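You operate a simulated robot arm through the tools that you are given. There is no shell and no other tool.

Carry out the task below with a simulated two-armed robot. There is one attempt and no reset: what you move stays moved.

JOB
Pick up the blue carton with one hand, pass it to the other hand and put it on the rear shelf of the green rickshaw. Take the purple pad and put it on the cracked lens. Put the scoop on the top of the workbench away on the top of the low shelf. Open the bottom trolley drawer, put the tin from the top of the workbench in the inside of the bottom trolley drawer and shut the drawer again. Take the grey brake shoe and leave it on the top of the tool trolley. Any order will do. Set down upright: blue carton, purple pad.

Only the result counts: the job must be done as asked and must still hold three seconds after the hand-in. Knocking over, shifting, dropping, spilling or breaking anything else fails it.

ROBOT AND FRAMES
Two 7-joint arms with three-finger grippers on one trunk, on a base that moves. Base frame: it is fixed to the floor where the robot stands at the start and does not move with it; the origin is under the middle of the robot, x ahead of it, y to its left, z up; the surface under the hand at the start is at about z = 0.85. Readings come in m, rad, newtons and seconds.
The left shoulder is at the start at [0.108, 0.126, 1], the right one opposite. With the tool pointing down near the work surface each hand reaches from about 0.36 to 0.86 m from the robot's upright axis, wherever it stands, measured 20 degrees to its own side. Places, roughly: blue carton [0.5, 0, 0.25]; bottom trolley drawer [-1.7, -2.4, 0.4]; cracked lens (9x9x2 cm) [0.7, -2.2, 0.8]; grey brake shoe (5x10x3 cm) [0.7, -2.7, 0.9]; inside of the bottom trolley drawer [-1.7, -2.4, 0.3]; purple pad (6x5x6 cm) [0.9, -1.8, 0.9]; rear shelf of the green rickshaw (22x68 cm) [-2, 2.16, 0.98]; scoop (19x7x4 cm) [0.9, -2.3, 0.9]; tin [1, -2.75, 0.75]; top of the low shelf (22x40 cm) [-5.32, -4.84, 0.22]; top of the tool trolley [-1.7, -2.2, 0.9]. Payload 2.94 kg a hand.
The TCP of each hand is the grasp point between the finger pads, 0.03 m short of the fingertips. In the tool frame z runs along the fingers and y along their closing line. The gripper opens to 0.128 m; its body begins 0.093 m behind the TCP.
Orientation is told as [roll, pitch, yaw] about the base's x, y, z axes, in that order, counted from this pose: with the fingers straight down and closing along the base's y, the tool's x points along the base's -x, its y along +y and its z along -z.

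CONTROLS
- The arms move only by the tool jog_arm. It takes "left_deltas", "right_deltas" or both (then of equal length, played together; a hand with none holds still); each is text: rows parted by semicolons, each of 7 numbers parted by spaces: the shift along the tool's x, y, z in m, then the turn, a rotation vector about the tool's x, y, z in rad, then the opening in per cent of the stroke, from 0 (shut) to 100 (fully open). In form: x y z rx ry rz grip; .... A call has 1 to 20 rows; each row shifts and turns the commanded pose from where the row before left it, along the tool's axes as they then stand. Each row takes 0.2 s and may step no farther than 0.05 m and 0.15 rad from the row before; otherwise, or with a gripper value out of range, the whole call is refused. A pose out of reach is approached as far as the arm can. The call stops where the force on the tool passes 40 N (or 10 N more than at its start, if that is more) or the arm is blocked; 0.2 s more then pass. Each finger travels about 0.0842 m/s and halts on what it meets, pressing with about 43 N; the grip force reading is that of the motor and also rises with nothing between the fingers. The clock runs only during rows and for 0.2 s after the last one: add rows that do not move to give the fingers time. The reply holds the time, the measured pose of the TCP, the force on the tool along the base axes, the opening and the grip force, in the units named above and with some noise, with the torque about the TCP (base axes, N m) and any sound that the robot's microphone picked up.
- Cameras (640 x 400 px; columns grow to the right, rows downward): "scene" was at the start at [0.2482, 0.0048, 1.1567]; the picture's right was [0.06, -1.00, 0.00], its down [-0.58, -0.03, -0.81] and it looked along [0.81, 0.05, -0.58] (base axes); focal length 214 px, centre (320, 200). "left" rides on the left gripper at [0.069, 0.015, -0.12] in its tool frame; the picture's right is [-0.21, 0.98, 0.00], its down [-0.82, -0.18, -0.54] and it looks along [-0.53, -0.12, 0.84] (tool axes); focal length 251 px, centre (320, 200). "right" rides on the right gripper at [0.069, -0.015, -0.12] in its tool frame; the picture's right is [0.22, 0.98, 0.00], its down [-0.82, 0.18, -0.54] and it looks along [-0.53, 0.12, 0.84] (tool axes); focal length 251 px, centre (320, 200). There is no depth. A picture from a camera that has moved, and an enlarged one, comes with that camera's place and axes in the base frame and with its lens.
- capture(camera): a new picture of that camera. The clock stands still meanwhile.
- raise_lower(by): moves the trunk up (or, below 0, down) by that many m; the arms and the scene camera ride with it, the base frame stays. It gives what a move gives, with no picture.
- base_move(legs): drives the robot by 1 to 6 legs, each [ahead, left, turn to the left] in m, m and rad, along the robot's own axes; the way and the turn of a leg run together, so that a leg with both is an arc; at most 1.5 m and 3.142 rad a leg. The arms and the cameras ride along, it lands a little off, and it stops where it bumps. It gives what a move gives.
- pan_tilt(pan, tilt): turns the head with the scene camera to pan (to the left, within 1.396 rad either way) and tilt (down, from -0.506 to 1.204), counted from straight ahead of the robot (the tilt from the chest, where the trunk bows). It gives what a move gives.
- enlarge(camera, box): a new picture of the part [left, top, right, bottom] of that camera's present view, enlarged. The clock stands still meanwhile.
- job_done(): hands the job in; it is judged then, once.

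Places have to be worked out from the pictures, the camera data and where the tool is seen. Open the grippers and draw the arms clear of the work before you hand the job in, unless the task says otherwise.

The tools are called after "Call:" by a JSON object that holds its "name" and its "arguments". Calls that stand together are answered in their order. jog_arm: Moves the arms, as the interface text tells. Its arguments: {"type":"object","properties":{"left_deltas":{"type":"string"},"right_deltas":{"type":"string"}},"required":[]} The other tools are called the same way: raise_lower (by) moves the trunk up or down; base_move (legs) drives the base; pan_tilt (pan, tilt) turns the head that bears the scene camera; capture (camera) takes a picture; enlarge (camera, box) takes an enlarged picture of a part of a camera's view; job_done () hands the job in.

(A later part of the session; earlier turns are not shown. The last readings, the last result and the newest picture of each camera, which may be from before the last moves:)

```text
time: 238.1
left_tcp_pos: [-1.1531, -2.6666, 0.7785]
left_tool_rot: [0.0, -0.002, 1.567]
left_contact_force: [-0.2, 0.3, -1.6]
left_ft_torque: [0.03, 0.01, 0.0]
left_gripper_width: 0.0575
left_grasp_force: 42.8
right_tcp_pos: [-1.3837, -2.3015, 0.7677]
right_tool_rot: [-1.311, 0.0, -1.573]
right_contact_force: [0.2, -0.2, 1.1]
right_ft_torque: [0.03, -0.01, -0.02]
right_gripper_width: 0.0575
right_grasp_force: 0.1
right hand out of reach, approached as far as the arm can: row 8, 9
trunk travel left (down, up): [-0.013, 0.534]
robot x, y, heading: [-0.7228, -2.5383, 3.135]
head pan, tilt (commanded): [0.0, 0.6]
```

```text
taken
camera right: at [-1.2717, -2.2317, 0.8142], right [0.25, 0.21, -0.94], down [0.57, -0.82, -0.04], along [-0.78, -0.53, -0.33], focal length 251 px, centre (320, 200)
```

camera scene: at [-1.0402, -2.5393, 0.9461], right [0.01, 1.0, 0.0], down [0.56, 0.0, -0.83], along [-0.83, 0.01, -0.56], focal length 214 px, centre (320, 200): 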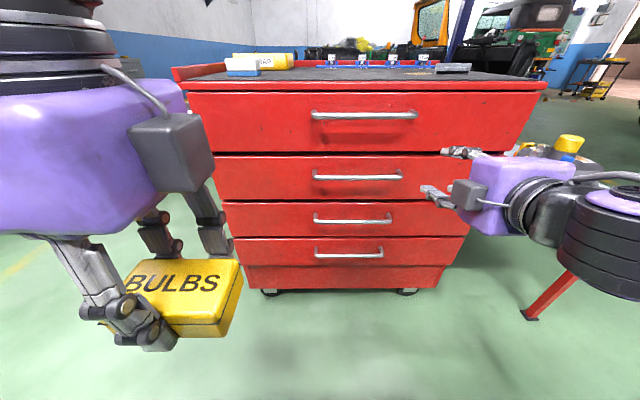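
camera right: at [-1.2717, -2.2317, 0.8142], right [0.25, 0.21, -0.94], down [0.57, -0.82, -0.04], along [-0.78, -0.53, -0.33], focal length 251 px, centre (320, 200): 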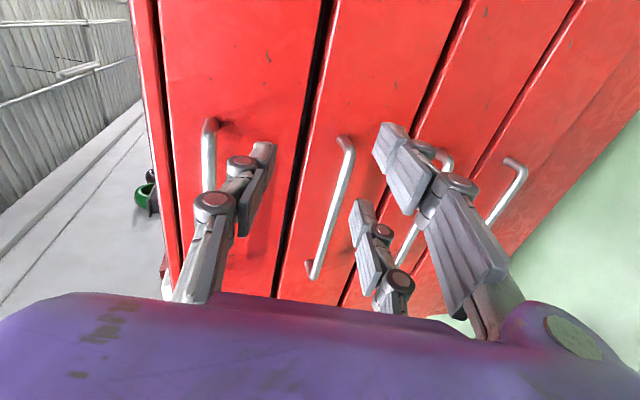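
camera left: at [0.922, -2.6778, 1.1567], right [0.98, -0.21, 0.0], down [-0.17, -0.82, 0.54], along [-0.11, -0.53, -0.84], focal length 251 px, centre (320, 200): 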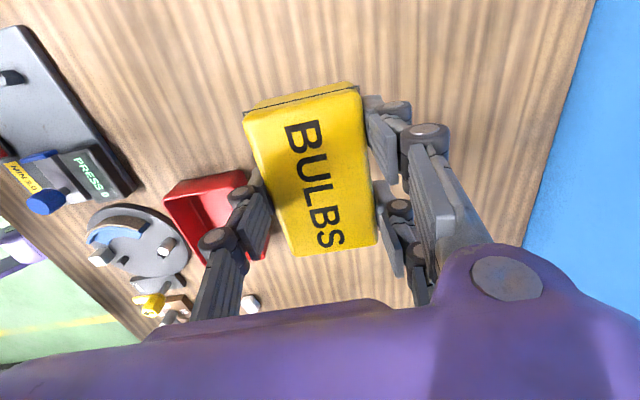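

The hand is now pointing at the trolley. I move it down and across to just in front of the bottom handle (pre-grasp ≈(-1.42,-2.44,0.404)).

Call:
{"name": "jog_arm", "arguments": {"right_deltas": "-0.0126 0.0311 0.0117 0 0 0 45; -0.0126 0.0311 0.0117 0 0 0 45; -0.0126 0.0311 0.0117 0 0 0 45; -0.0126 0.0311 0.0117 0 0 0 45; -0.0126 0.0311 0.0117 0 0 0 45; -0.0126 0.0311 0.0117 0 0 0 45; -0.0126 0.0311 0.0117 0 0 0 45; -0.0126 0.0311 0.0117 0 0 0 45; -0.0126 0.0311 0.0117 0 0 0 45; -0.0126 0.0311 0.0117 0 0 0 45; -0.0126 0.0311 0.0117 0 0 0 45; 0 0 0 0 0 0 45"}}

Call:
{"name": "capture", "arguments": {"camera": "scene"}}

Call:
{"name": "capture", "arguments": {"camera": "right"}}

```text
time: 240.7
left_tcp_pos: [-1.1537, -2.6663, 0.7776]
left_tool_rot: [0.0, -0.002, 1.567]
left_contact_force: [-0.1, -0.4, -0.8]
left_ft_torque: [0.02, -0.02, 0.03]
left_gripper_width: 0.057
left_grasp_force: 43.0
right_tcp_pos: [-1.4136, -2.3648, 0.4639]
right_tool_rot: [-1.308, 0.0, -1.573]
right_contact_force: [-1.2, 0.3, 0.6]
right_ft_torque: [0.01, 0.02, 0.0]
right_gripper_width: 0.0577
right_grasp_force: 0.0
right hand out of reach, approached as far as the arm can: row 8, 9, 10, 11
trunk travel left (down, up): [-0.013, 0.534]
robot x, y, heading: [-0.7228, -2.5404, 3.135]
head pan, tilt (commanded): [0.0, 0.6]
```

```text
taken
camera scene: at [-1.0406, -2.5391, 0.946], right [0.01, 1.0, 0.0], down [0.56, 0.0, -0.83], along [-0.83, 0.01, -0.56], focal length 214 px, centre (320, 200)
```

scene: 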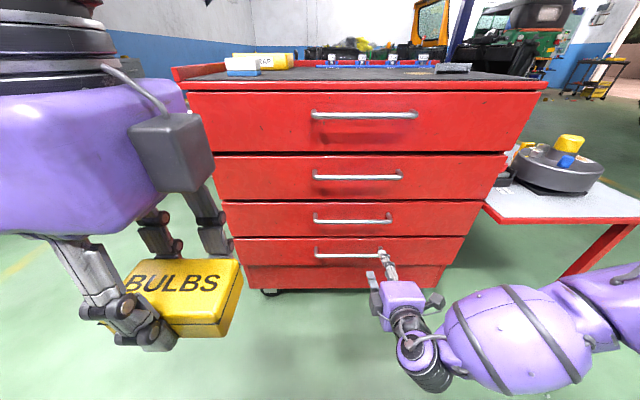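

```text
taken
camera right: at [-1.3019, -2.2958, 0.5107], right [0.25, 0.21, -0.94], down [0.57, -0.82, -0.03], along [-0.78, -0.53, -0.33], focal length 251 px, centre (320, 200)
```

right: 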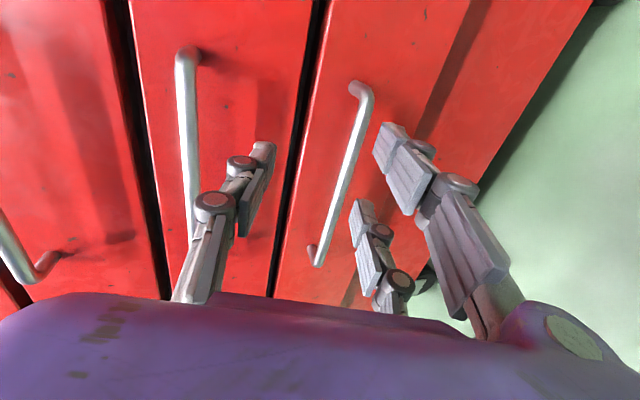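

The arm hit a limit with the hand pointing straight ahead. I yaw the hand ~0.75 rad toward the left (forearm comes from the right), which relieves the wrist, then move down to the handle height.

Call:
{"name": "jog_arm", "arguments": {"right_deltas": "0 0 0 0 -0.15 0 45; 0 0 0 0 -0.15 0 45; 0 0 0 0 -0.15 0 45; 0 0 0 0 -0.15 0 45; 0 0 0 0 -0.15 0 45; -0.0017 0.0184 0.0114 0 0 0 45; -0.0017 0.0184 0.0114 0 0 0 45; -0.0017 0.0184 0.0114 0 0 0 45; 0 0 0 0 0 0 45"}}

Call:
{"name": "capture", "arguments": {"camera": "scene"}}

Call:
{"name": "capture", "arguments": {"camera": "right"}}

```text
time: 242.7
left_tcp_pos: [-1.1536, -2.667, 0.7784]
left_tool_rot: [-0.003, -0.001, 1.569]
left_contact_force: [-0.7, -0.1, -0.9]
left_ft_torque: [0.07, -0.03, -0.01]
left_gripper_width: 0.057
left_grasp_force: 42.8
right_tcp_pos: [-1.4187, -2.3928, 0.4035]
right_tool_rot: [-1.374, -0.177, -0.841]
right_contact_force: [-0.6, -0.4, 0.0]
right_ft_torque: [0.02, -0.01, 0.03]
right_gripper_width: 0.0577
right_grasp_force: 0.1
trunk travel left (down, up): [-0.013, 0.534]
robot x, y, heading: [-0.7161, -2.5379, 3.134]
head pan, tilt (commanded): [0.0, 0.6]
```

```text
taken
camera scene: at [-1.0406, -2.5391, 0.946], right [0.01, 1.0, 0.0], down [0.56, 0.0, -0.83], along [-0.83, 0.01, -0.56], focal length 214 px, centre (320, 200)
```

scene: 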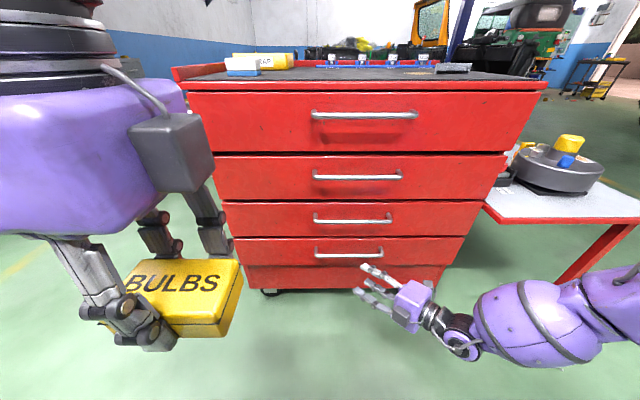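

```text
taken
camera right: at [-1.3843, -2.2601, 0.4309], right [0.11, 0.16, -0.98], down [0.97, -0.23, 0.07], along [-0.22, -0.96, -0.18], focal length 251 px, centre (320, 200)
```

right: 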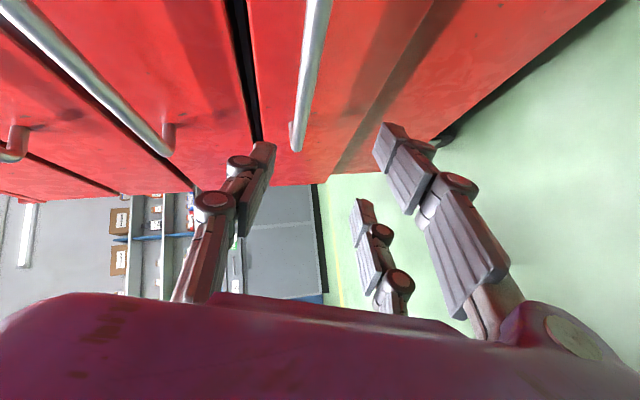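

The hand now sits level with the bar, which lies between the upper and lower fingers in the right-hand view. I advance straight toward the trolley by 8.6 cm.

Call:
{"name": "jog_arm", "arguments": {"right_deltas": "0.0189 -0.0074 0.0203 0 0 0 45; 0.0189 -0.0074 0.0203 0 0 0 45; 0.0126 -0.005 0.0135 0 0 0 45; 0 0 0 0 0 0 45"}}

Call:
{"name": "capture", "arguments": {"camera": "right"}}

Call:
{"name": "enlarge", "arguments": {"camera": "scene", "box": [290, 210, 470, 340]}}

```text
time: 243.7
left_tcp_pos: [-1.1548, -2.6658, 0.7784]
left_tool_rot: [-0.003, 0.0, 1.568]
left_contact_force: [0.2, 0.2, -1.9]
left_ft_torque: [-0.01, 0.01, -0.01]
left_gripper_width: 0.0571
left_grasp_force: 42.9
right_tcp_pos: [-1.4839, -2.3836, 0.4287]
right_tool_rot: [-1.375, -0.179, -0.843]
right_contact_force: [-0.2, 0.4, -0.4]
right_ft_torque: [0.01, 0.0, 0.0]
right_gripper_width: 0.0576
right_grasp_force: 0.0
right hand out of reach, approached as far as the arm can: row 1, 2, 3
trunk travel left (down, up): [-0.013, 0.534]
robot x, y, heading: [-0.724, -2.5404, 3.136]
head pan, tilt (commanded): [0.0, 0.6]
```

```text
taken
camera right: at [-1.4491, -2.251, 0.4546], right [0.11, 0.16, -0.98], down [0.97, -0.24, 0.07], along [-0.22, -0.96, -0.18], focal length 251 px, centre (320, 200)
```

right: 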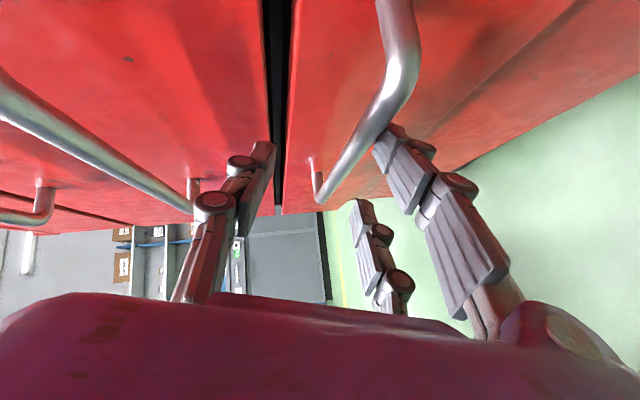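

```text
3.08 times, centred on (380, 275) of scene
camera zoom: at [-1.0406, -2.5391, 0.946], right [0.01, 1.0, 0.0], down [0.56, 0.0, -0.83], along [-0.83, 0.01, -0.56], focal length 660 px, centre (135, -31)
```

zoom: 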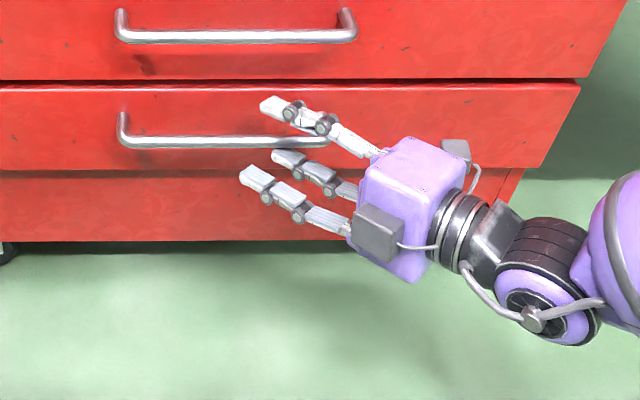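

The arm's limit pushed the hand upward, so I return to the reachable pose and will use the base to advance instead.

Call:
{"name": "jog_arm", "arguments": {"right_deltas": "-0.0225 0.0205 -0.0175 0 0 0 45; -0.0225 0.0205 -0.0175 0 0 0 45; 0 0 0 0 0 0 45"}}

Call:
{"name": "base_move", "arguments": {"legs": [[0.075, 0, 0]]}}

Call:
{"name": "capture", "arguments": {"camera": "right"}}

Call:
{"name": "enlarge", "arguments": {"camera": "scene", "box": [290, 210, 470, 340]}}

```text
time: 244.5
left_tcp_pos: [-1.1536, -2.6658, 0.7777]
left_tool_rot: [-0.002, 0.0, 1.566]
left_contact_force: [-0.4, 0.2, -1.7]
left_ft_torque: [0.0, -0.02, 0.01]
left_gripper_width: 0.0574
left_grasp_force: 42.9
right_tcp_pos: [-1.4188, -2.3927, 0.4016]
right_tool_rot: [-1.375, -0.176, -0.842]
right_contact_force: [0.5, 0.8, -0.6]
right_ft_torque: [-0.02, -0.01, -0.02]
right_gripper_width: 0.0576
right_grasp_force: 0.1
trunk travel left (down, up): [-0.013, 0.534]
robot x, y, heading: [-0.7187, -2.5376, 3.13]
head pan, tilt (commanded): [0.0, 0.6]
```

```text
time: 245.5
left_tcp_pos: [-1.2282, -2.6672, 0.7775]
left_tool_rot: [-0.004, -0.002, 1.565]
left_contact_force: [0.2, 0.2, -0.8]
left_ft_torque: [-0.02, 0.0, -0.01]
left_gripper_width: 0.0572
left_grasp_force: 42.8
right_tcp_pos: [-1.4938, -2.3929, 0.4029]
right_tool_rot: [-1.373, -0.178, -0.842]
right_contact_force: [0.8, 0.1, -0.3]
right_ft_torque: [-0.03, 0.01, 0.03]
right_gripper_width: 0.0579
right_grasp_force: 0.0
trunk travel left (down, up): [-0.013, 0.534]
robot x, y, heading: [-0.7915, -2.5395, 3.138]
head pan, tilt (commanded): [0.0, 0.6]
```

```text
taken
camera right: at [-1.4587, -2.2595, 0.4292], right [0.11, 0.16, -0.98], down [0.97, -0.23, 0.07], along [-0.22, -0.96, -0.18], focal length 251 px, centre (320, 200)
```

right: 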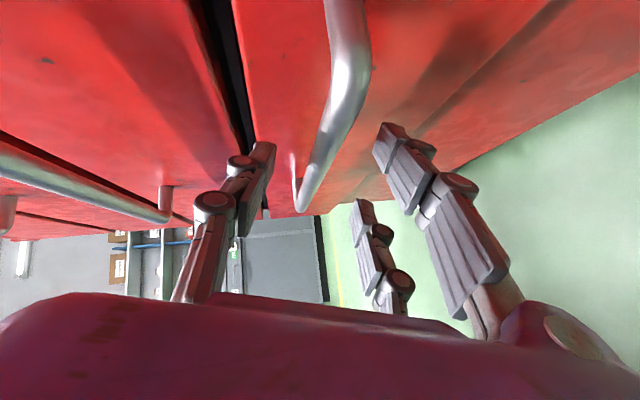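

```text
3.08 times, centred on (380, 275) of scene
camera zoom: at [-1.1153, -2.5387, 0.9458], right [0.01, 1.0, 0.0], down [0.57, 0.0, -0.82], along [-0.82, 0.0, -0.57], focal length 660 px, centre (135, -31)
```

zoom: 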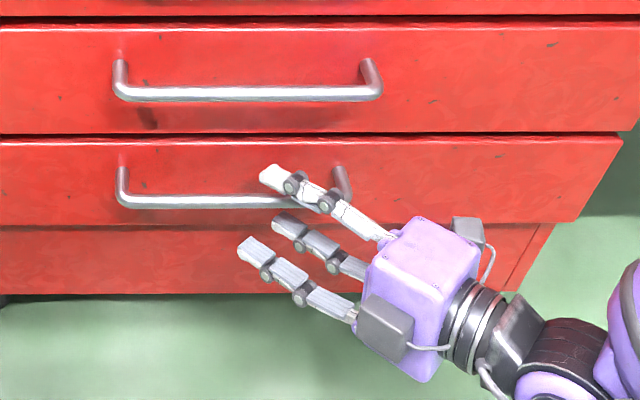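

The bar is right between the fingertips; I advance the base another 1.3 cm and then close.

Call:
{"name": "base_move", "arguments": {"legs": [[0.014, 0, 0]]}}

Call:
{"name": "capture", "arguments": {"camera": "right"}}

```text
time: 246.3
left_tcp_pos: [-1.2415, -2.6651, 0.7765]
left_tool_rot: [-0.001, -0.002, 1.568]
left_contact_force: [0.0, 0.7, -1.8]
left_ft_torque: [-0.01, -0.05, 0.01]
left_gripper_width: 0.0571
left_grasp_force: 43.2
right_tcp_pos: [-1.5074, -2.3926, 0.4029]
right_tool_rot: [-1.373, -0.177, -0.841]
right_contact_force: [-0.1, 0.1, 0.2]
right_ft_torque: [0.0, -0.02, 0.0]
right_gripper_width: 0.0576
right_grasp_force: 0.1
trunk travel left (down, up): [-0.013, 0.534]
robot x, y, heading: [-0.8093, -2.5375, 3.133]
head pan, tilt (commanded): [0.0, 0.6]
```

```text
taken
camera right: at [-1.4727, -2.2594, 0.4293], right [0.11, 0.16, -0.98], down [0.97, -0.23, 0.07], along [-0.22, -0.96, -0.18], focal length 251 px, centre (320, 200)
```

right: 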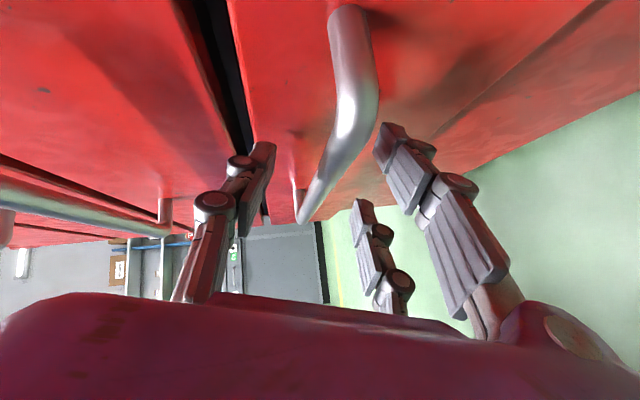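

The bar now lies inside the finger span. I close the right gripper on it.

Call:
{"name": "jog_arm", "arguments": {"right_deltas": "0 0 0 0 0 0 20; 0 0 0 0 0 0 0; 0 0 0 0 0 0 0; 0 0 0 0 0 0 0; 0 0 0 0 0 0 0"}}

Call:
{"name": "capture", "arguments": {"camera": "right"}}

Call:
{"name": "enlarge", "arguments": {"camera": "scene", "box": [290, 210, 470, 340]}}

```text
time: 247.5
left_tcp_pos: [-1.2421, -2.6655, 0.7778]
left_tool_rot: [-0.001, -0.001, 1.567]
left_contact_force: [-0.1, 0.0, -0.9]
left_ft_torque: [-0.02, 0.02, -0.01]
left_gripper_width: 0.0569
left_grasp_force: 43.5
right_tcp_pos: [-1.5069, -2.3921, 0.4003]
right_tool_rot: [-1.371, -0.177, -0.839]
right_contact_force: [4.8, -2.6, -12.5]
right_ft_torque: [0.48, -0.09, 0.03]
right_gripper_width: 0.0132
right_grasp_force: 40.0
trunk travel left (down, up): [-0.013, 0.534]
robot x, y, heading: [-0.8069, -2.5379, 3.136]
head pan, tilt (commanded): [0.0, 0.6]
```

```text
taken
camera right: at [-1.4719, -2.2594, 0.4279], right [0.12, 0.16, -0.98], down [0.97, -0.23, 0.08], along [-0.22, -0.96, -0.18], focal length 251 px, centre (320, 200)
```

right: 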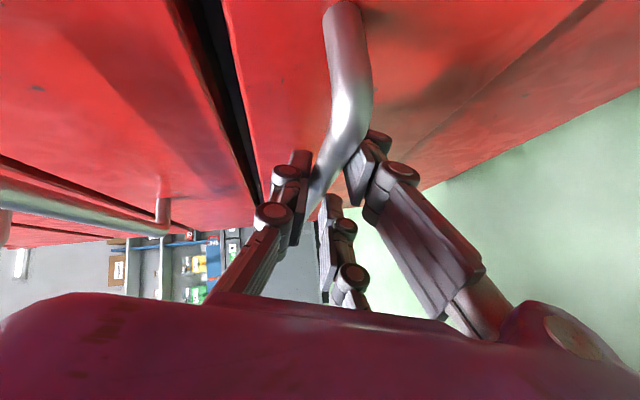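

```text
3.08 times, centred on (380, 275) of scene
camera zoom: at [-1.1295, -2.5386, 0.9457], right [0.01, 1.0, 0.0], down [0.57, 0.0, -0.82], along [-0.82, 0.0, -0.57], focal length 660 px, centre (135, -31)
```

zoom: 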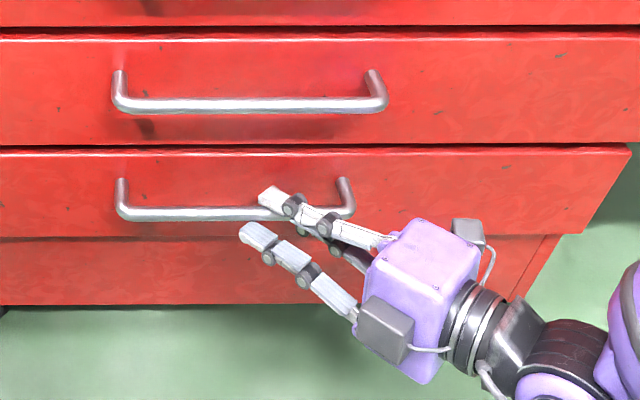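

The bar is gripped (width 0.013 m). I pull by driving the base back 0.1 m and check whether the drawer follows.

Call:
{"name": "base_move", "arguments": {"legs": [[-0.1, 0, 0]]}}

Call:
{"name": "capture", "arguments": {"camera": "scene"}}

```text
time: 248.6
left_tcp_pos: [-1.1428, -2.666, 0.7771]
left_tool_rot: [-0.001, -0.001, 1.568]
left_contact_force: [0.5, -0.2, -0.6]
left_ft_torque: [0.04, 0.03, 0.0]
left_gripper_width: 0.057
left_grasp_force: 42.6
right_tcp_pos: [-1.4078, -2.3937, 0.4016]
right_tool_rot: [-1.371, -0.177, -0.84]
right_contact_force: [0.5, 2.5, -18.9]
right_ft_torque: [0.29, -0.09, 0.14]
right_gripper_width: 0.0128
right_grasp_force: 39.7
trunk travel left (down, up): [-0.013, 0.534]
robot x, y, heading: [-0.7078, -2.5408, 3.139]
head pan, tilt (commanded): [0.0, 0.6]
```

```text
taken
camera scene: at [-1.0302, -2.539, 0.9455], right [0.01, 1.0, 0.0], down [0.57, 0.0, -0.82], along [-0.82, 0.0, -0.57], focal length 214 px, centre (320, 200)
```

scene: 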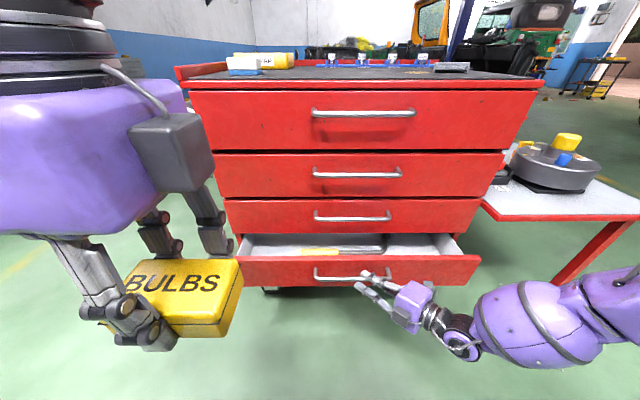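

The drawer follows. I pull another 0.2 m.

Call:
{"name": "base_move", "arguments": {"legs": [[-0.2, 0, 0]]}}

Call:
{"name": "capture", "arguments": {"camera": "scene"}}

```text
time: 250.2
left_tcp_pos: [-0.9431, -2.6672, 0.7775]
left_tool_rot: [-0.003, -0.002, 1.568]
left_contact_force: [0.4, 0.0, -1.0]
left_ft_torque: [-0.01, 0.01, -0.01]
left_gripper_width: 0.0572
left_grasp_force: 42.5
right_tcp_pos: [-1.2074, -2.3936, 0.4003]
right_tool_rot: [-1.37, -0.178, -0.843]
right_contact_force: [-0.7, 9.3, -10.1]
right_ft_torque: [-0.11, 0.0, 0.23]
right_gripper_width: 0.013
right_grasp_force: 40.0
trunk travel left (down, up): [-0.013, 0.534]
robot x, y, heading: [-0.5081, -2.5427, 3.14]
head pan, tilt (commanded): [0.0, 0.6]
```

```text
taken
camera scene: at [-0.8303, -2.5399, 0.9457], right [0.01, 1.0, 0.0], down [0.57, 0.0, -0.82], along [-0.82, 0.0, -0.57], focal length 214 px, centre (320, 200)
```

scene: 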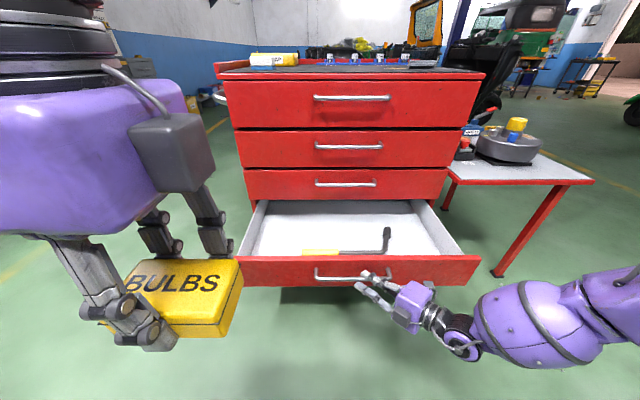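

The drawer is open 0.30 m, with a tool lying near its front and free space behind. I enlarge to judge the interior.

Call:
{"name": "enlarge", "arguments": {"camera": "scene", "box": [220, 180, 480, 300]}}

```text
2.46 times, centred on (350, 240) of scene
camera zoom: at [-0.8303, -2.5399, 0.9457], right [0.01, 1.0, 0.0], down [0.57, 0.0, -0.82], along [-0.82, 0.0, -0.57], focal length 528 px, centre (246, 102)
```

zoom: 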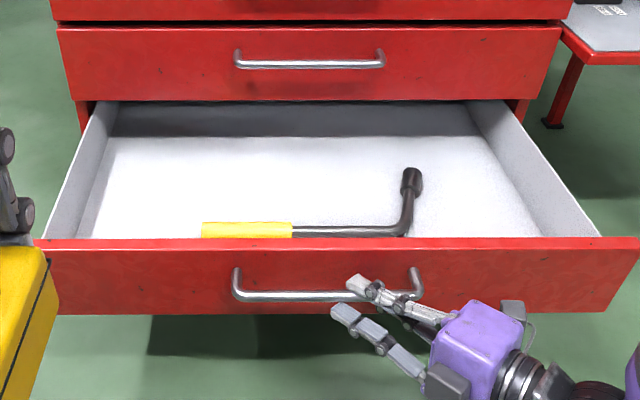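

The L-shaped tool lies around x≈-1.385, y -2.61…-2.25; the left end of the drawer (y -2.79…-2.63) is free for the tin. I release the handle, back off a little, and raise the right hand out of the way.

Call:
{"name": "jog_arm", "arguments": {"right_deltas": "0 0 0 0 0 0 30; 0 0 0 0 0 0 50; 0 0 0 0 0 0 50; 0 0 0 0 0 0 50"}}

Call:
{"name": "base_move", "arguments": {"legs": [[-0.12, 0, 0]]}}

Call:
{"name": "jog_arm", "arguments": {"right_deltas": "-0.017 -0.0377 -0.0182 0 0 0 50; -0.017 -0.0377 -0.0182 0 0 0 50; -0.017 -0.0377 -0.0182 0 0 0 50; -0.017 -0.0377 -0.0182 0 0 0 50; -0.017 -0.0377 -0.0182 0 0 0 50; -0.017 -0.0377 -0.0182 0 0 0 50; -0.017 -0.0377 -0.0182 0 0 0 50; 0 0 0 0 0 0 50"}}

Call:
{"name": "capture", "arguments": {"camera": "scene"}}

```text
time: 251.2
left_tcp_pos: [-0.9433, -2.6681, 0.7777]
left_tool_rot: [-0.001, -0.002, 1.569]
left_contact_force: [-1.0, -0.2, -2.1]
left_ft_torque: [0.03, 0.01, 0.0]
left_gripper_width: 0.0572
left_grasp_force: 43.0
right_tcp_pos: [-1.208, -2.393, 0.4019]
right_tool_rot: [-1.37, -0.176, -0.843]
right_contact_force: [-0.1, -0.2, 0.1]
right_ft_torque: [0.01, -0.01, 0.0]
right_gripper_width: 0.0643
right_grasp_force: 0.1
trunk travel left (down, up): [-0.013, 0.534]
robot x, y, heading: [-0.5061, -2.5369, 3.136]
head pan, tilt (commanded): [0.0, 0.6]
```

```text
time: 252.4
left_tcp_pos: [-0.8229, -2.6677, 0.7779]
left_tool_rot: [-0.001, 0.0, 1.569]
left_contact_force: [-0.3, 0.2, -1.0]
left_ft_torque: [0.02, 0.01, -0.01]
left_gripper_width: 0.0569
left_grasp_force: 42.9
right_tcp_pos: [-1.0888, -2.3936, 0.4019]
right_tool_rot: [-1.369, -0.172, -0.842]
right_contact_force: [1.0, -0.2, 0.6]
right_ft_torque: [-0.01, -0.04, -0.02]
right_gripper_width: 0.064
right_grasp_force: 0.0
trunk travel left (down, up): [-0.013, 0.534]
robot x, y, heading: [-0.39, -2.5434, 3.139]
head pan, tilt (commanded): [0.0, 0.6]
```

```text
time: 254.2
left_tcp_pos: [-0.8235, -2.6689, 0.7771]
left_tool_rot: [-0.003, -0.003, 1.566]
left_contact_force: [-0.4, 0.5, -1.2]
left_ft_torque: [0.02, -0.02, 0.02]
left_gripper_width: 0.057
left_grasp_force: 42.9
right_tcp_pos: [-0.9891, -2.3958, 0.7008]
right_tool_rot: [-1.372, -0.174, -0.842]
right_contact_force: [-0.1, 0.6, -0.3]
right_ft_torque: [0.01, -0.02, 0.0]
right_gripper_width: 0.0638
right_grasp_force: 0.0
trunk travel left (down, up): [-0.013, 0.534]
robot x, y, heading: [-0.3894, -2.5442, 3.138]
head pan, tilt (commanded): [0.0, 0.6]
```

```text
taken
camera scene: at [-0.7102, -2.5408, 0.9459], right [0.01, 1.0, 0.0], down [0.56, 0.0, -0.83], along [-0.83, 0.0, -0.56], focal length 214 px, centre (320, 200)
```

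scene: 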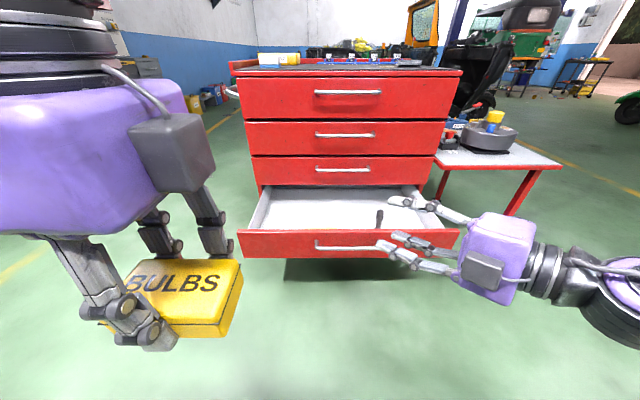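

Clear. I drive forward 0.31 m so the left hand can reach over the open drawer.

Call:
{"name": "base_move", "arguments": {"legs": [[0.31, 0, 0]]}}

Call:
{"name": "jog_arm", "arguments": {"left_deltas": "0 0.04 0 0 0 0 0; 0 0.04 0 0 0 0 0; 0.01 0.04 0 0 0 0 0; 0.01 0.04 0 0 0 0 0; 0.01 0.04 0 0 0 0 0; 0 0.04 0 0 0 0 0; 0 0 0 0 0 0 0"}}

Call:
{"name": "capture", "arguments": {"camera": "scene"}}

Call:
{"name": "capture", "arguments": {"camera": "left"}}

```text
time: 256.3
left_tcp_pos: [-1.133, -2.6676, 0.7776]
left_tool_rot: [0.0, -0.002, 1.569]
left_contact_force: [-0.5, -0.4, -1.8]
left_ft_torque: [0.0, -0.04, 0.02]
left_gripper_width: 0.0573
left_grasp_force: 43.3
right_tcp_pos: [-1.2992, -2.395, 0.7015]
right_tool_rot: [-1.369, -0.177, -0.841]
right_contact_force: [-0.4, -0.8, 0.0]
right_ft_torque: [-0.03, -0.02, -0.01]
right_gripper_width: 0.0639
right_grasp_force: 0.1
trunk travel left (down, up): [-0.013, 0.534]
robot x, y, heading: [-0.7001, -2.5406, 3.138]
head pan, tilt (commanded): [0.0, 0.6]
```

```text
time: 257.9
left_tcp_pos: [-1.3711, -2.6982, 0.7779]
left_tool_rot: [0.0, -0.001, 1.569]
left_contact_force: [0.5, -0.3, -0.8]
left_ft_torque: [0.01, 0.01, -0.03]
left_gripper_width: 0.0573
left_grasp_force: 43.1
right_tcp_pos: [-1.2999, -2.3958, 0.7021]
right_tool_rot: [-1.37, -0.177, -0.84]
right_contact_force: [0.5, 0.1, 0.0]
right_ft_torque: [-0.01, -0.04, 0.0]
right_gripper_width: 0.0641
right_grasp_force: 0.1
trunk travel left (down, up): [-0.013, 0.534]
robot x, y, heading: [-0.7015, -2.5381, 3.137]
head pan, tilt (commanded): [0.0, 0.6]
```

```text
taken
camera scene: at [-1.0198, -2.5402, 0.946], right [0.0, 1.0, 0.0], down [0.56, 0.0, -0.83], along [-0.83, 0.0, -0.56], focal length 214 px, centre (320, 200)
```

scene: 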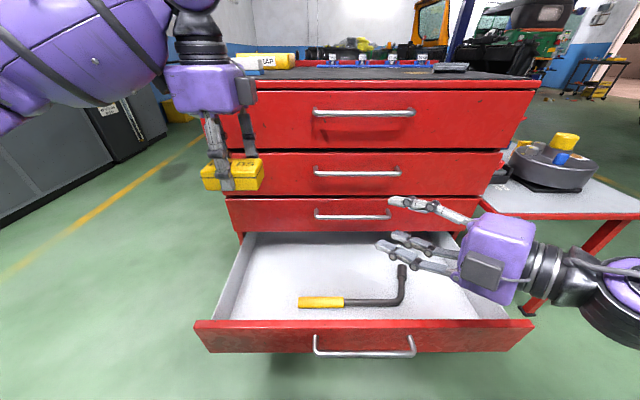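

```text
taken
camera left: at [-1.3874, -2.7648, 0.8978], right [-0.98, 0.22, 0.0], down [0.18, 0.82, 0.54], along [0.12, 0.53, -0.84], focal length 251 px, centre (320, 200)
```

left: 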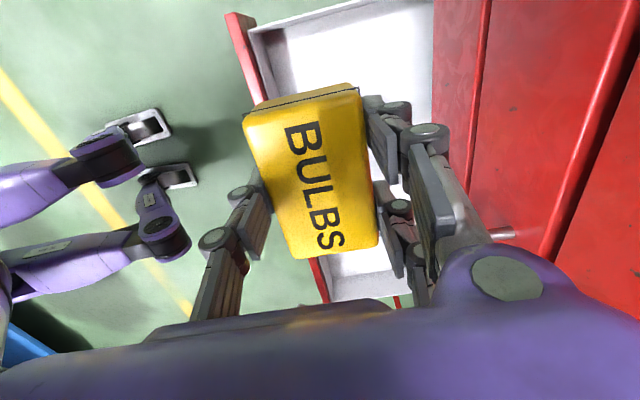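

I enlarge the drawer interior from this angle to choose the exact set-down spot.

Call:
{"name": "enlarge", "arguments": {"camera": "scene", "box": [180, 215, 400, 365]}}

```text
2.67 times, centred on (290, 290) of scene
camera zoom: at [-1.0198, -2.5402, 0.946], right [0.0, 1.0, 0.0], down [0.56, 0.0, -0.83], along [-0.83, 0.0, -0.56], focal length 572 px, centre (400, -40)
```

zoom: 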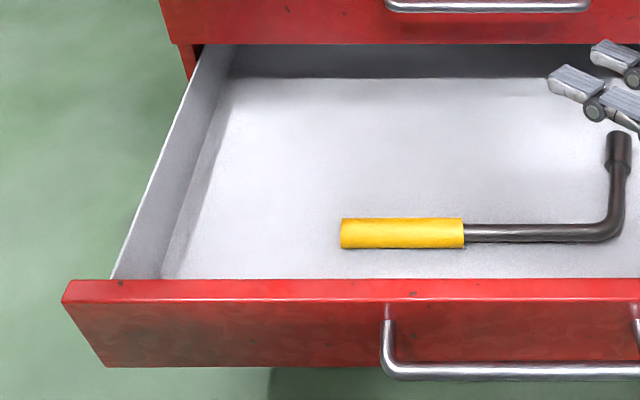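

The tin fits at y≈-2.685, between the left wall (y≈-2.795) and the tool handle (y≥-2.605). I shift slightly and lower to z≈0.42, then look.

Call:
{"name": "jog_arm", "arguments": {"left_deltas": "-0.013 0 0.03 0 0 0 0; 0 0 0.045 0 0 0 0; 0 0 0.045 0 0 0 0; 0 0 0.045 0 0 0 0; 0 0 0.045 0 0 0 0; 0 0 0.045 0 0 0 0; 0 0 0.045 0 0 0 0; 0 0 0.045 0 0 0 0; 0 0 0 0 0 0 0"}}

Call:
{"name": "capture", "arguments": {"camera": "scene"}}

Call:
{"name": "capture", "arguments": {"camera": "left"}}

```text
time: 259.9
left_tcp_pos: [-1.3726, -2.6834, 0.4336]
left_tool_rot: [-0.001, -0.003, 1.569]
left_contact_force: [-0.2, -0.2, -0.7]
left_ft_torque: [0.02, -0.03, 0.0]
left_gripper_width: 0.0569
left_grasp_force: 42.8
right_tcp_pos: [-1.2996, -2.3955, 0.702]
right_tool_rot: [-1.369, -0.175, -0.842]
right_contact_force: [-0.4, 0.0, 0.5]
right_ft_torque: [0.0, 0.04, -0.01]
right_gripper_width: 0.064
right_grasp_force: 0.0
trunk travel left (down, up): [-0.013, 0.534]
robot x, y, heading: [-0.7017, -2.5405, 3.14]
head pan, tilt (commanded): [0.0, 0.6]
```

```text
taken
camera scene: at [-1.0199, -2.5401, 0.9459], right [0.0, 1.0, 0.0], down [0.57, 0.0, -0.82], along [-0.82, 0.0, -0.57], focal length 214 px, centre (320, 200)
```

scene: 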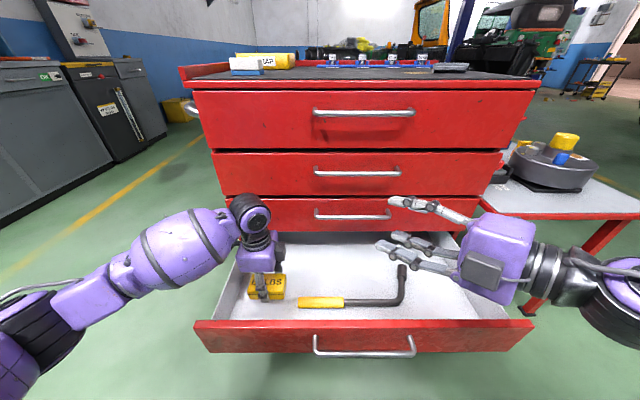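

```text
taken
camera left: at [-1.3877, -2.7513, 0.5523], right [-0.98, 0.22, 0.0], down [0.18, 0.82, 0.54], along [0.12, 0.53, -0.84], focal length 251 px, centre (320, 200)
```

left: 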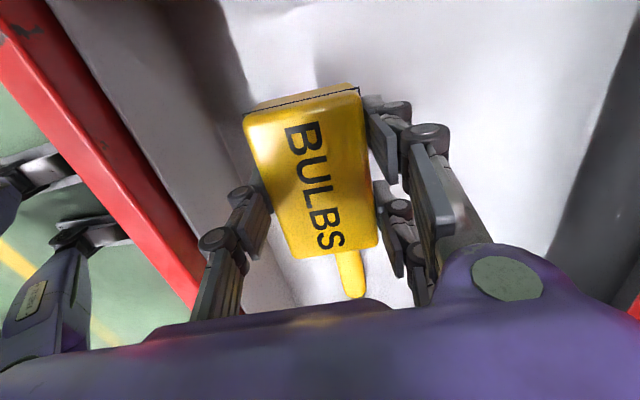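

I enlarge to verify that the tin will clear the tool's yellow handle.

Call:
{"name": "enlarge", "arguments": {"camera": "scene", "box": [200, 220, 360, 340]}}

```text
3.33 times, centred on (280, 280) of scene
camera zoom: at [-1.0199, -2.5401, 0.9459], right [0.0, 1.0, 0.0], down [0.57, 0.0, -0.82], along [-0.82, 0.0, -0.57], focal length 715 px, centre (453, -67)
```

zoom: 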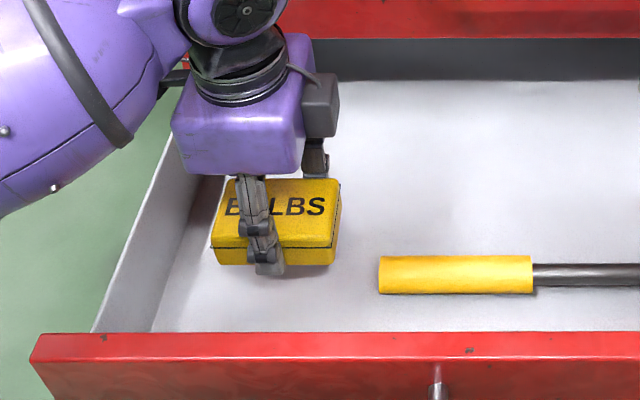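

There will be ~3 cm gap to the handle. I lower further toward the drawer floor and feel for contact.

Call:
{"name": "jog_arm", "arguments": {"left_deltas": "0 0 0.035 0 0 0 0; 0 0 0.03 0 0 0 0; 0 0 0.005 0 0 0 0; 0 0 0.004 0 0 0 0; 0 0 0 0 0 0 0"}}

```text
time: 261.1
left_tcp_pos: [-1.372, -2.684, 0.3592]
left_tool_rot: [-0.003, -0.002, 1.57]
left_contact_force: [-0.2, 0.1, -0.8]
left_ft_torque: [-0.02, 0.01, 0.0]
left_gripper_width: 0.0572
left_grasp_force: 43.1
right_tcp_pos: [-1.3, -2.3955, 0.7026]
right_tool_rot: [-1.37, -0.177, -0.841]
right_contact_force: [-0.7, 0.0, -0.2]
right_ft_torque: [0.0, 0.01, 0.01]
right_gripper_width: 0.0642
right_grasp_force: 0.0
trunk travel left (down, up): [-0.013, 0.534]
robot x, y, heading: [-0.7009, -2.5411, 3.138]
head pan, tilt (commanded): [0.0, 0.6]
```

Call:
{"name": "jog_arm", "arguments": {"left_deltas": "0 0 0.004 0 0 0 0; 0 0 0.004 0 0 0 0; 0 0 0.003 0 0 0 0; 0 0 0 0 0 0 0"}}

```text
time: 262.1
left_tcp_pos: [-1.3731, -2.6842, 0.3497]
left_tool_rot: [0.003, -0.003, 1.57]
left_contact_force: [-0.9, -2.7, 31.7]
left_ft_torque: [-0.03, 0.03, 0.03]
left_gripper_width: 0.0575
left_grasp_force: 42.8
right_tcp_pos: [-1.2974, -2.3946, 0.7042]
right_tool_rot: [-1.372, -0.175, -0.841]
right_contact_force: [-0.1, 0.4, -0.1]
right_ft_torque: [0.0, 0.0, -0.02]
right_gripper_width: 0.0639
right_grasp_force: 0.1
trunk travel left (down, up): [-0.013, 0.534]
robot x, y, heading: [-0.7, -2.5413, 3.139]
head pan, tilt (commanded): [0.0, 0.6]
```

The tin rests on the drawer floor. I ease up, open, and lift the hand straight out.

Call:
{"name": "jog_arm", "arguments": {"left_deltas": "0 0 -0.003 0 0 0 0; 0 0 0 0 0 0 55; 0 0 0 0 0 0 66; 0 0 0 0 0 0 72; 0 0 0 0 0 0 72; 0 0 -0.03 0 0 0 72; 0 0 -0.045 0 0 0 72; 0 0 -0.045 0 0 0 72; 0 0 -0.045 0 0 0 72; 0 0 -0.045 0 0 0 72; 0 0 -0.045 0 0 0 72; 0 0 -0.045 0 0 0 72; 0 0 -0.045 0 0 0 72; 0 0 0 0 0 0 72"}}

Call:
{"name": "capture", "arguments": {"camera": "scene"}}

```text
time: 265.1
left_tcp_pos: [-1.3721, -2.6842, 0.6953]
left_tool_rot: [-0.002, -0.002, 1.57]
left_contact_force: [-0.6, -0.3, 0.0]
left_ft_torque: [0.0, 0.02, 0.02]
left_gripper_width: 0.0922
left_grasp_force: 0.1
right_tcp_pos: [-1.2993, -2.3958, 0.7017]
right_tool_rot: [-1.372, -0.176, -0.84]
right_contact_force: [0.7, -0.1, 0.7]
right_ft_torque: [-0.01, -0.01, -0.02]
right_gripper_width: 0.0642
right_grasp_force: 0.1
trunk travel left (down, up): [-0.013, 0.534]
robot x, y, heading: [-0.6996, -2.5378, 3.138]
head pan, tilt (commanded): [0.0, 0.6]
```

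```text
taken
camera scene: at [-1.0199, -2.5402, 0.946], right [0.0, 1.0, 0.0], down [0.56, 0.0, -0.83], along [-0.83, 0.0, -0.56], focal length 214 px, centre (320, 200)
```

scene: 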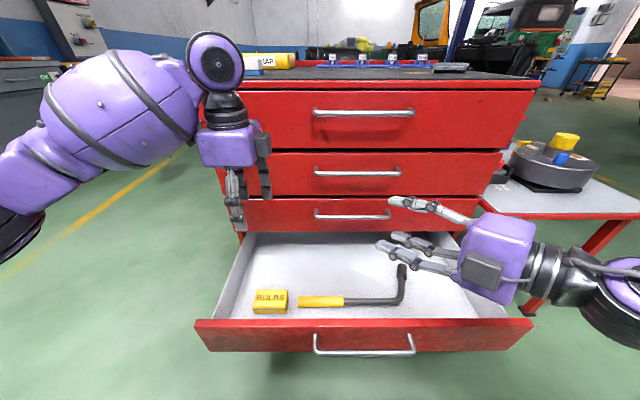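

The tin is in the drawer. I retract the left hand toward the body, drive back 0.3 m, and bring the right hand down to handle level again to re-grip and push the drawer shut.

Call:
{"name": "jog_arm", "arguments": {"left_deltas": "0 -0.045 0 0 0 0 72; 0 -0.045 0 0 0 0 72; 0 -0.045 0 0 0 0 72; 0 -0.045 0 0 0 0 72; 0 -0.045 0 0 0 0 72; 0 -0.025 0 0 0 0 72; 0 0 0 0 0 0 72"}}

Call:
{"name": "base_move", "arguments": {"legs": [[-0.3, 0, 0]]}}

Call:
{"name": "jog_arm", "arguments": {"right_deltas": "0.017 0.0377 0.0182 0 0 0 45; 0.017 0.0377 0.0182 0 0 0 45; 0.017 0.0377 0.0182 0 0 0 45; 0.017 0.0377 0.0182 0 0 0 45; 0.017 0.0377 0.0182 0 0 0 45; 0.017 0.0377 0.0182 0 0 0 45; 0.017 0.0377 0.0182 0 0 0 45; 0 0 0 0 0 0 45"}}

Call:
{"name": "capture", "arguments": {"camera": "right"}}

Call:
{"name": "capture", "arguments": {"camera": "scene"}}

```text
time: 266.7
left_tcp_pos: [-1.1475, -2.685, 0.6955]
left_tool_rot: [-0.003, -0.002, 1.57]
left_contact_force: [1.0, 0.2, -0.8]
left_ft_torque: [-0.05, 0.01, -0.05]
left_gripper_width: 0.092
left_grasp_force: 0.1
left hand out of reach, approached as far as the arm can: row 6
right_tcp_pos: [-1.2993, -2.395, 0.7018]
right_tool_rot: [-1.369, -0.175, -0.842]
right_contact_force: [0.0, 0.5, 0.1]
right_ft_torque: [-0.01, -0.01, 0.01]
right_gripper_width: 0.064
right_grasp_force: 0.1
trunk travel left (down, up): [-0.013, 0.534]
robot x, y, heading: [-0.6973, -2.5415, 3.14]
head pan, tilt (commanded): [0.0, 0.6]
```

```text
time: 268.8
left_tcp_pos: [-0.8457, -2.6857, 0.6963]
left_tool_rot: [0.0, -0.001, 1.573]
left_contact_force: [0.3, -0.6, 0.3]
left_ft_torque: [-0.01, 0.0, -0.01]
left_gripper_width: 0.0921
left_grasp_force: 0.0
right_tcp_pos: [-0.9992, -2.3968, 0.7011]
right_tool_rot: [-1.369, -0.173, -0.839]
right_contact_force: [0.7, -0.8, 0.1]
right_ft_torque: [0.04, 0.01, -0.02]
right_gripper_width: 0.064
right_grasp_force: 0.0
trunk travel left (down, up): [-0.013, 0.534]
robot x, y, heading: [-0.4002, -2.5418, 3.139]
head pan, tilt (commanded): [0.0, 0.6]
```

```text
time: 270.6
left_tcp_pos: [-0.8467, -2.6854, 0.6963]
left_tool_rot: [-0.002, -0.002, 1.573]
left_contact_force: [0.0, 0.3, 0.1]
left_ft_torque: [-0.03, -0.02, -0.01]
left_gripper_width: 0.0923
left_grasp_force: 0.0
right_tcp_pos: [-1.099, -2.3953, 0.4016]
right_tool_rot: [-1.371, -0.174, -0.836]
right_contact_force: [-0.5, 0.2, -0.4]
right_ft_torque: [-0.02, 0.03, -0.02]
right_gripper_width: 0.0576
right_grasp_force: 0.0
trunk travel left (down, up): [-0.013, 0.534]
robot x, y, heading: [-0.4002, -2.5418, 3.138]
head pan, tilt (commanded): [0.0, 0.6]
```

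```text
taken
camera right: at [-1.0642, -2.262, 0.4293], right [0.11, 0.16, -0.98], down [0.97, -0.23, 0.07], along [-0.22, -0.96, -0.18], focal length 251 px, centre (320, 200)
```

right: 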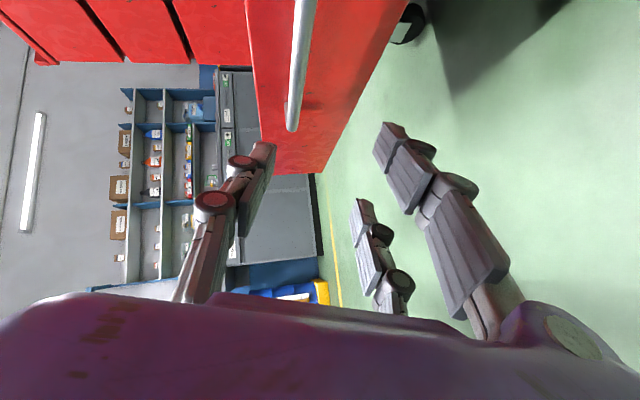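

```text
taken
camera scene: at [-0.7196, -2.5415, 0.946], right [0.0, 1.0, 0.0], down [0.56, 0.0, -0.83], along [-0.83, 0.0, -0.56], focal length 214 px, centre (320, 200)
```

scene: 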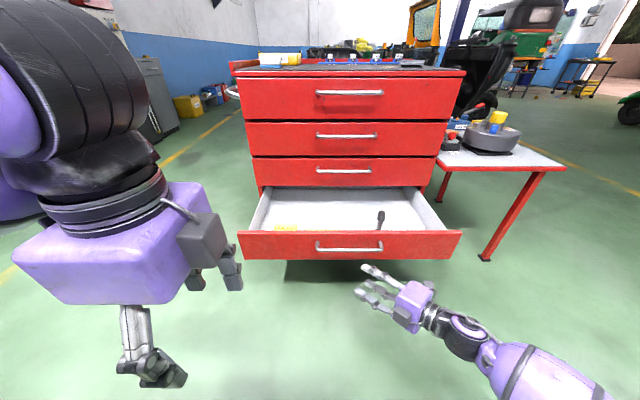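

The handle bar is lined up again (it lies between the fingers' planes). I drive forward 0.108 m and close on it.

Call:
{"name": "base_move", "arguments": {"legs": [[0.108, 0, 0]]}}

Call:
{"name": "capture", "arguments": {"camera": "right"}}

```text
time: 271.8
left_tcp_pos: [-0.9553, -2.6861, 0.6967]
left_tool_rot: [0.0, -0.001, 1.57]
left_contact_force: [-0.3, -0.5, 1.1]
left_ft_torque: [-0.06, -0.05, 0.01]
left_gripper_width: 0.092
left_grasp_force: 0.1
right_tcp_pos: [-1.2067, -2.3949, 0.4019]
right_tool_rot: [-1.37, -0.176, -0.84]
right_contact_force: [1.0, -0.9, 0.7]
right_ft_torque: [0.0, 0.0, 0.03]
right_gripper_width: 0.0577
right_grasp_force: 0.0
trunk travel left (down, up): [-0.013, 0.534]
robot x, y, heading: [-0.508, -2.5404, 3.143]
head pan, tilt (commanded): [0.0, 0.6]
```

```text
taken
camera right: at [-1.1717, -2.2614, 0.4294], right [0.12, 0.16, -0.98], down [0.97, -0.23, 0.08], along [-0.22, -0.96, -0.18], focal length 251 px, centre (320, 200)
```

right: 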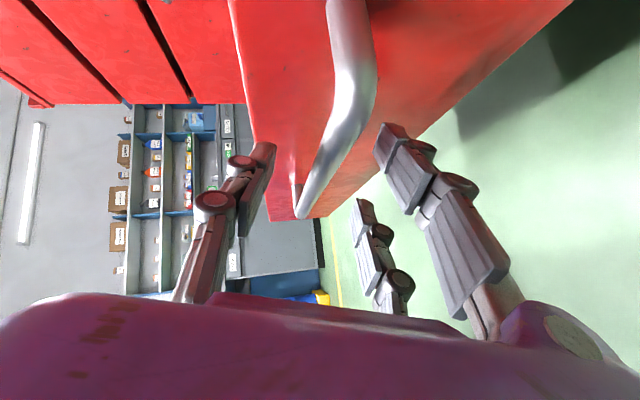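

The bar is between the fingers as before. I close and then push the drawer in with the base.

Call:
{"name": "jog_arm", "arguments": {"right_deltas": "0 0 0 0 0 0 20; 0 0 0 0 0 0 0; 0 0 0 0 0 0 0; 0 0 0 0 0 0 0; 0 0 0 0 0 0 0"}}

Call:
{"name": "base_move", "arguments": {"legs": [[0.15, 0, 0]]}}

Call:
{"name": "capture", "arguments": {"camera": "scene"}}

```text
time: 273.0
left_tcp_pos: [-0.955, -2.6857, 0.6955]
left_tool_rot: [-0.002, -0.003, 1.571]
left_contact_force: [-0.3, 0.9, 0.2]
left_ft_torque: [-0.01, 0.01, -0.01]
left_gripper_width: 0.0921
left_grasp_force: 0.2
right_tcp_pos: [-1.2067, -2.3948, 0.4021]
right_tool_rot: [-1.371, -0.178, -0.839]
right_contact_force: [-0.2, -0.6, 0.5]
right_ft_torque: [-1.51, -0.02, -0.43]
right_gripper_width: 0.0132
right_grasp_force: 39.8
trunk travel left (down, up): [-0.013, 0.534]
robot x, y, heading: [-0.5039, -2.5409, 3.139]
head pan, tilt (commanded): [0.0, 0.6]
```

```text
time: 274.4
left_tcp_pos: [-1.1024, -2.6862, 0.6963]
left_tool_rot: [0.0, 0.0, 1.575]
left_contact_force: [0.2, 0.1, 0.3]
left_ft_torque: [0.0, -0.02, -0.03]
left_gripper_width: 0.0921
left_grasp_force: 0.0
right_tcp_pos: [-1.3565, -2.3947, 0.4018]
right_tool_rot: [-1.37, -0.175, -0.839]
right_contact_force: [0.4, 16.7, 4.1]
right_ft_torque: [-1.48, 0.08, -0.56]
right_gripper_width: 0.0132
right_grasp_force: 39.5
trunk travel left (down, up): [-0.013, 0.534]
robot x, y, heading: [-0.6551, -2.5401, -3.142]
head pan, tilt (commanded): [0.0, 0.6]
```

```text
taken
camera scene: at [-0.9763, -2.5413, 0.9461], right [0.0, 1.0, 0.0], down [0.56, 0.0, -0.83], along [-0.83, 0.0, -0.56], focal length 214 px, centre (320, 200)
```

scene: 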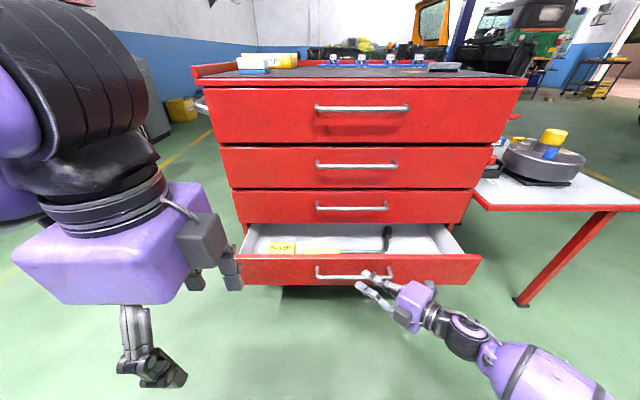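

The drawer slides in. I push the remaining ~0.15 m.

Call:
{"name": "base_move", "arguments": {"legs": [[0.15, 0, 0]]}}

Call:
{"name": "capture", "arguments": {"camera": "scene"}}

```text
time: 275.7
left_tcp_pos: [-1.2516, -2.6876, 0.6956]
left_tool_rot: [-0.001, -0.003, 1.576]
left_contact_force: [-0.1, -0.4, -0.3]
left_ft_torque: [0.04, 0.03, 0.03]
left_gripper_width: 0.0923
left_grasp_force: 0.1
right_tcp_pos: [-1.5055, -2.3963, 0.4014]
right_tool_rot: [-1.369, -0.174, -0.838]
right_contact_force: [4.2, 0.0, -4.7]
right_ft_torque: [-1.3, -0.04, -0.35]
right_gripper_width: 0.0134
right_grasp_force: 39.1
trunk travel left (down, up): [-0.013, 0.534]
robot x, y, heading: [-0.8039, -2.5396, -3.14]
head pan, tilt (commanded): [0.0, 0.6]
```

```text
taken
camera scene: at [-1.125, -2.5425, 0.9459], right [0.0, 1.0, 0.0], down [0.57, 0.0, -0.82], along [-0.82, 0.0, -0.57], focal length 214 px, centre (320, 200)
```

scene: 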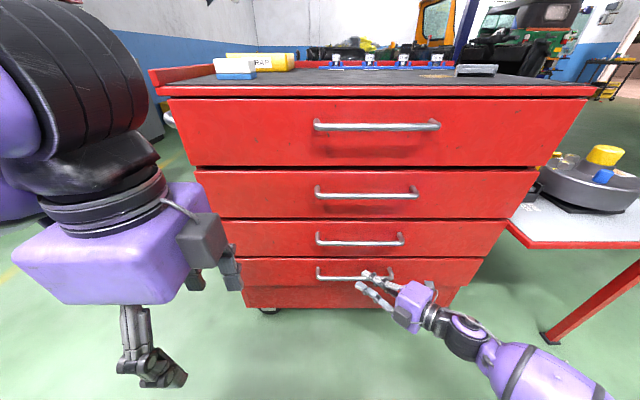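

It looks nearly shut. I push another centimetre gently to make sure it's fully home and read the force.

Call:
{"name": "base_move", "arguments": {"legs": [[0.01, 0, 0]]}}

Call:
{"name": "enlarge", "arguments": {"camera": "scene", "box": [180, 200, 540, 320]}}

```text
time: 276.5
left_tcp_pos: [-1.2571, -2.6858, 0.6963]
left_tool_rot: [0.0, -0.001, 1.573]
left_contact_force: [0.1, -0.5, -1.4]
left_ft_torque: [-0.01, 0.01, 0.0]
left_gripper_width: 0.0922
left_grasp_force: 0.0
right_tcp_pos: [-1.5061, -2.3967, 0.4005]
right_tool_rot: [-1.367, -0.181, -0.833]
right_contact_force: [5.7, 2.7, 4.8]
right_ft_torque: [-0.21, 0.1, -0.48]
right_gripper_width: 0.0136
right_grasp_force: 39.3
trunk travel left (down, up): [-0.013, 0.534]
robot x, y, heading: [-0.8084, -2.5404, 3.14]
head pan, tilt (commanded): [0.0, 0.6]
stopped in leg 1: the force on the tool passed its limit at 50 N (the readings are from after the stop); the commanded pose is now the measured one
```

```text
1.78 times, centred on (360, 260) of scene
camera zoom: at [-1.1299, -2.5417, 0.9462], right [0.0, 1.0, 0.0], down [0.56, 0.0, -0.83], along [-0.83, 0.0, -0.56], focal length 381 px, centre (249, 93)
```

zoom: 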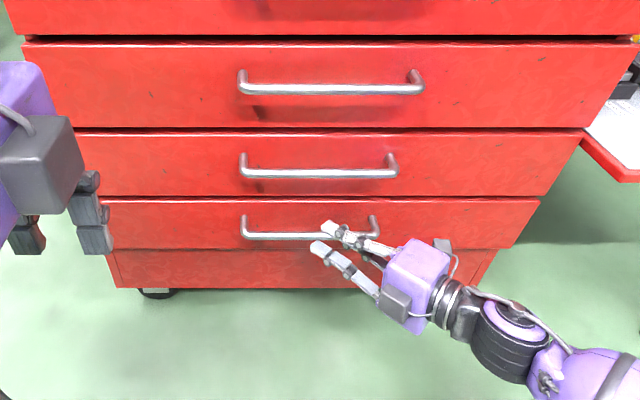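

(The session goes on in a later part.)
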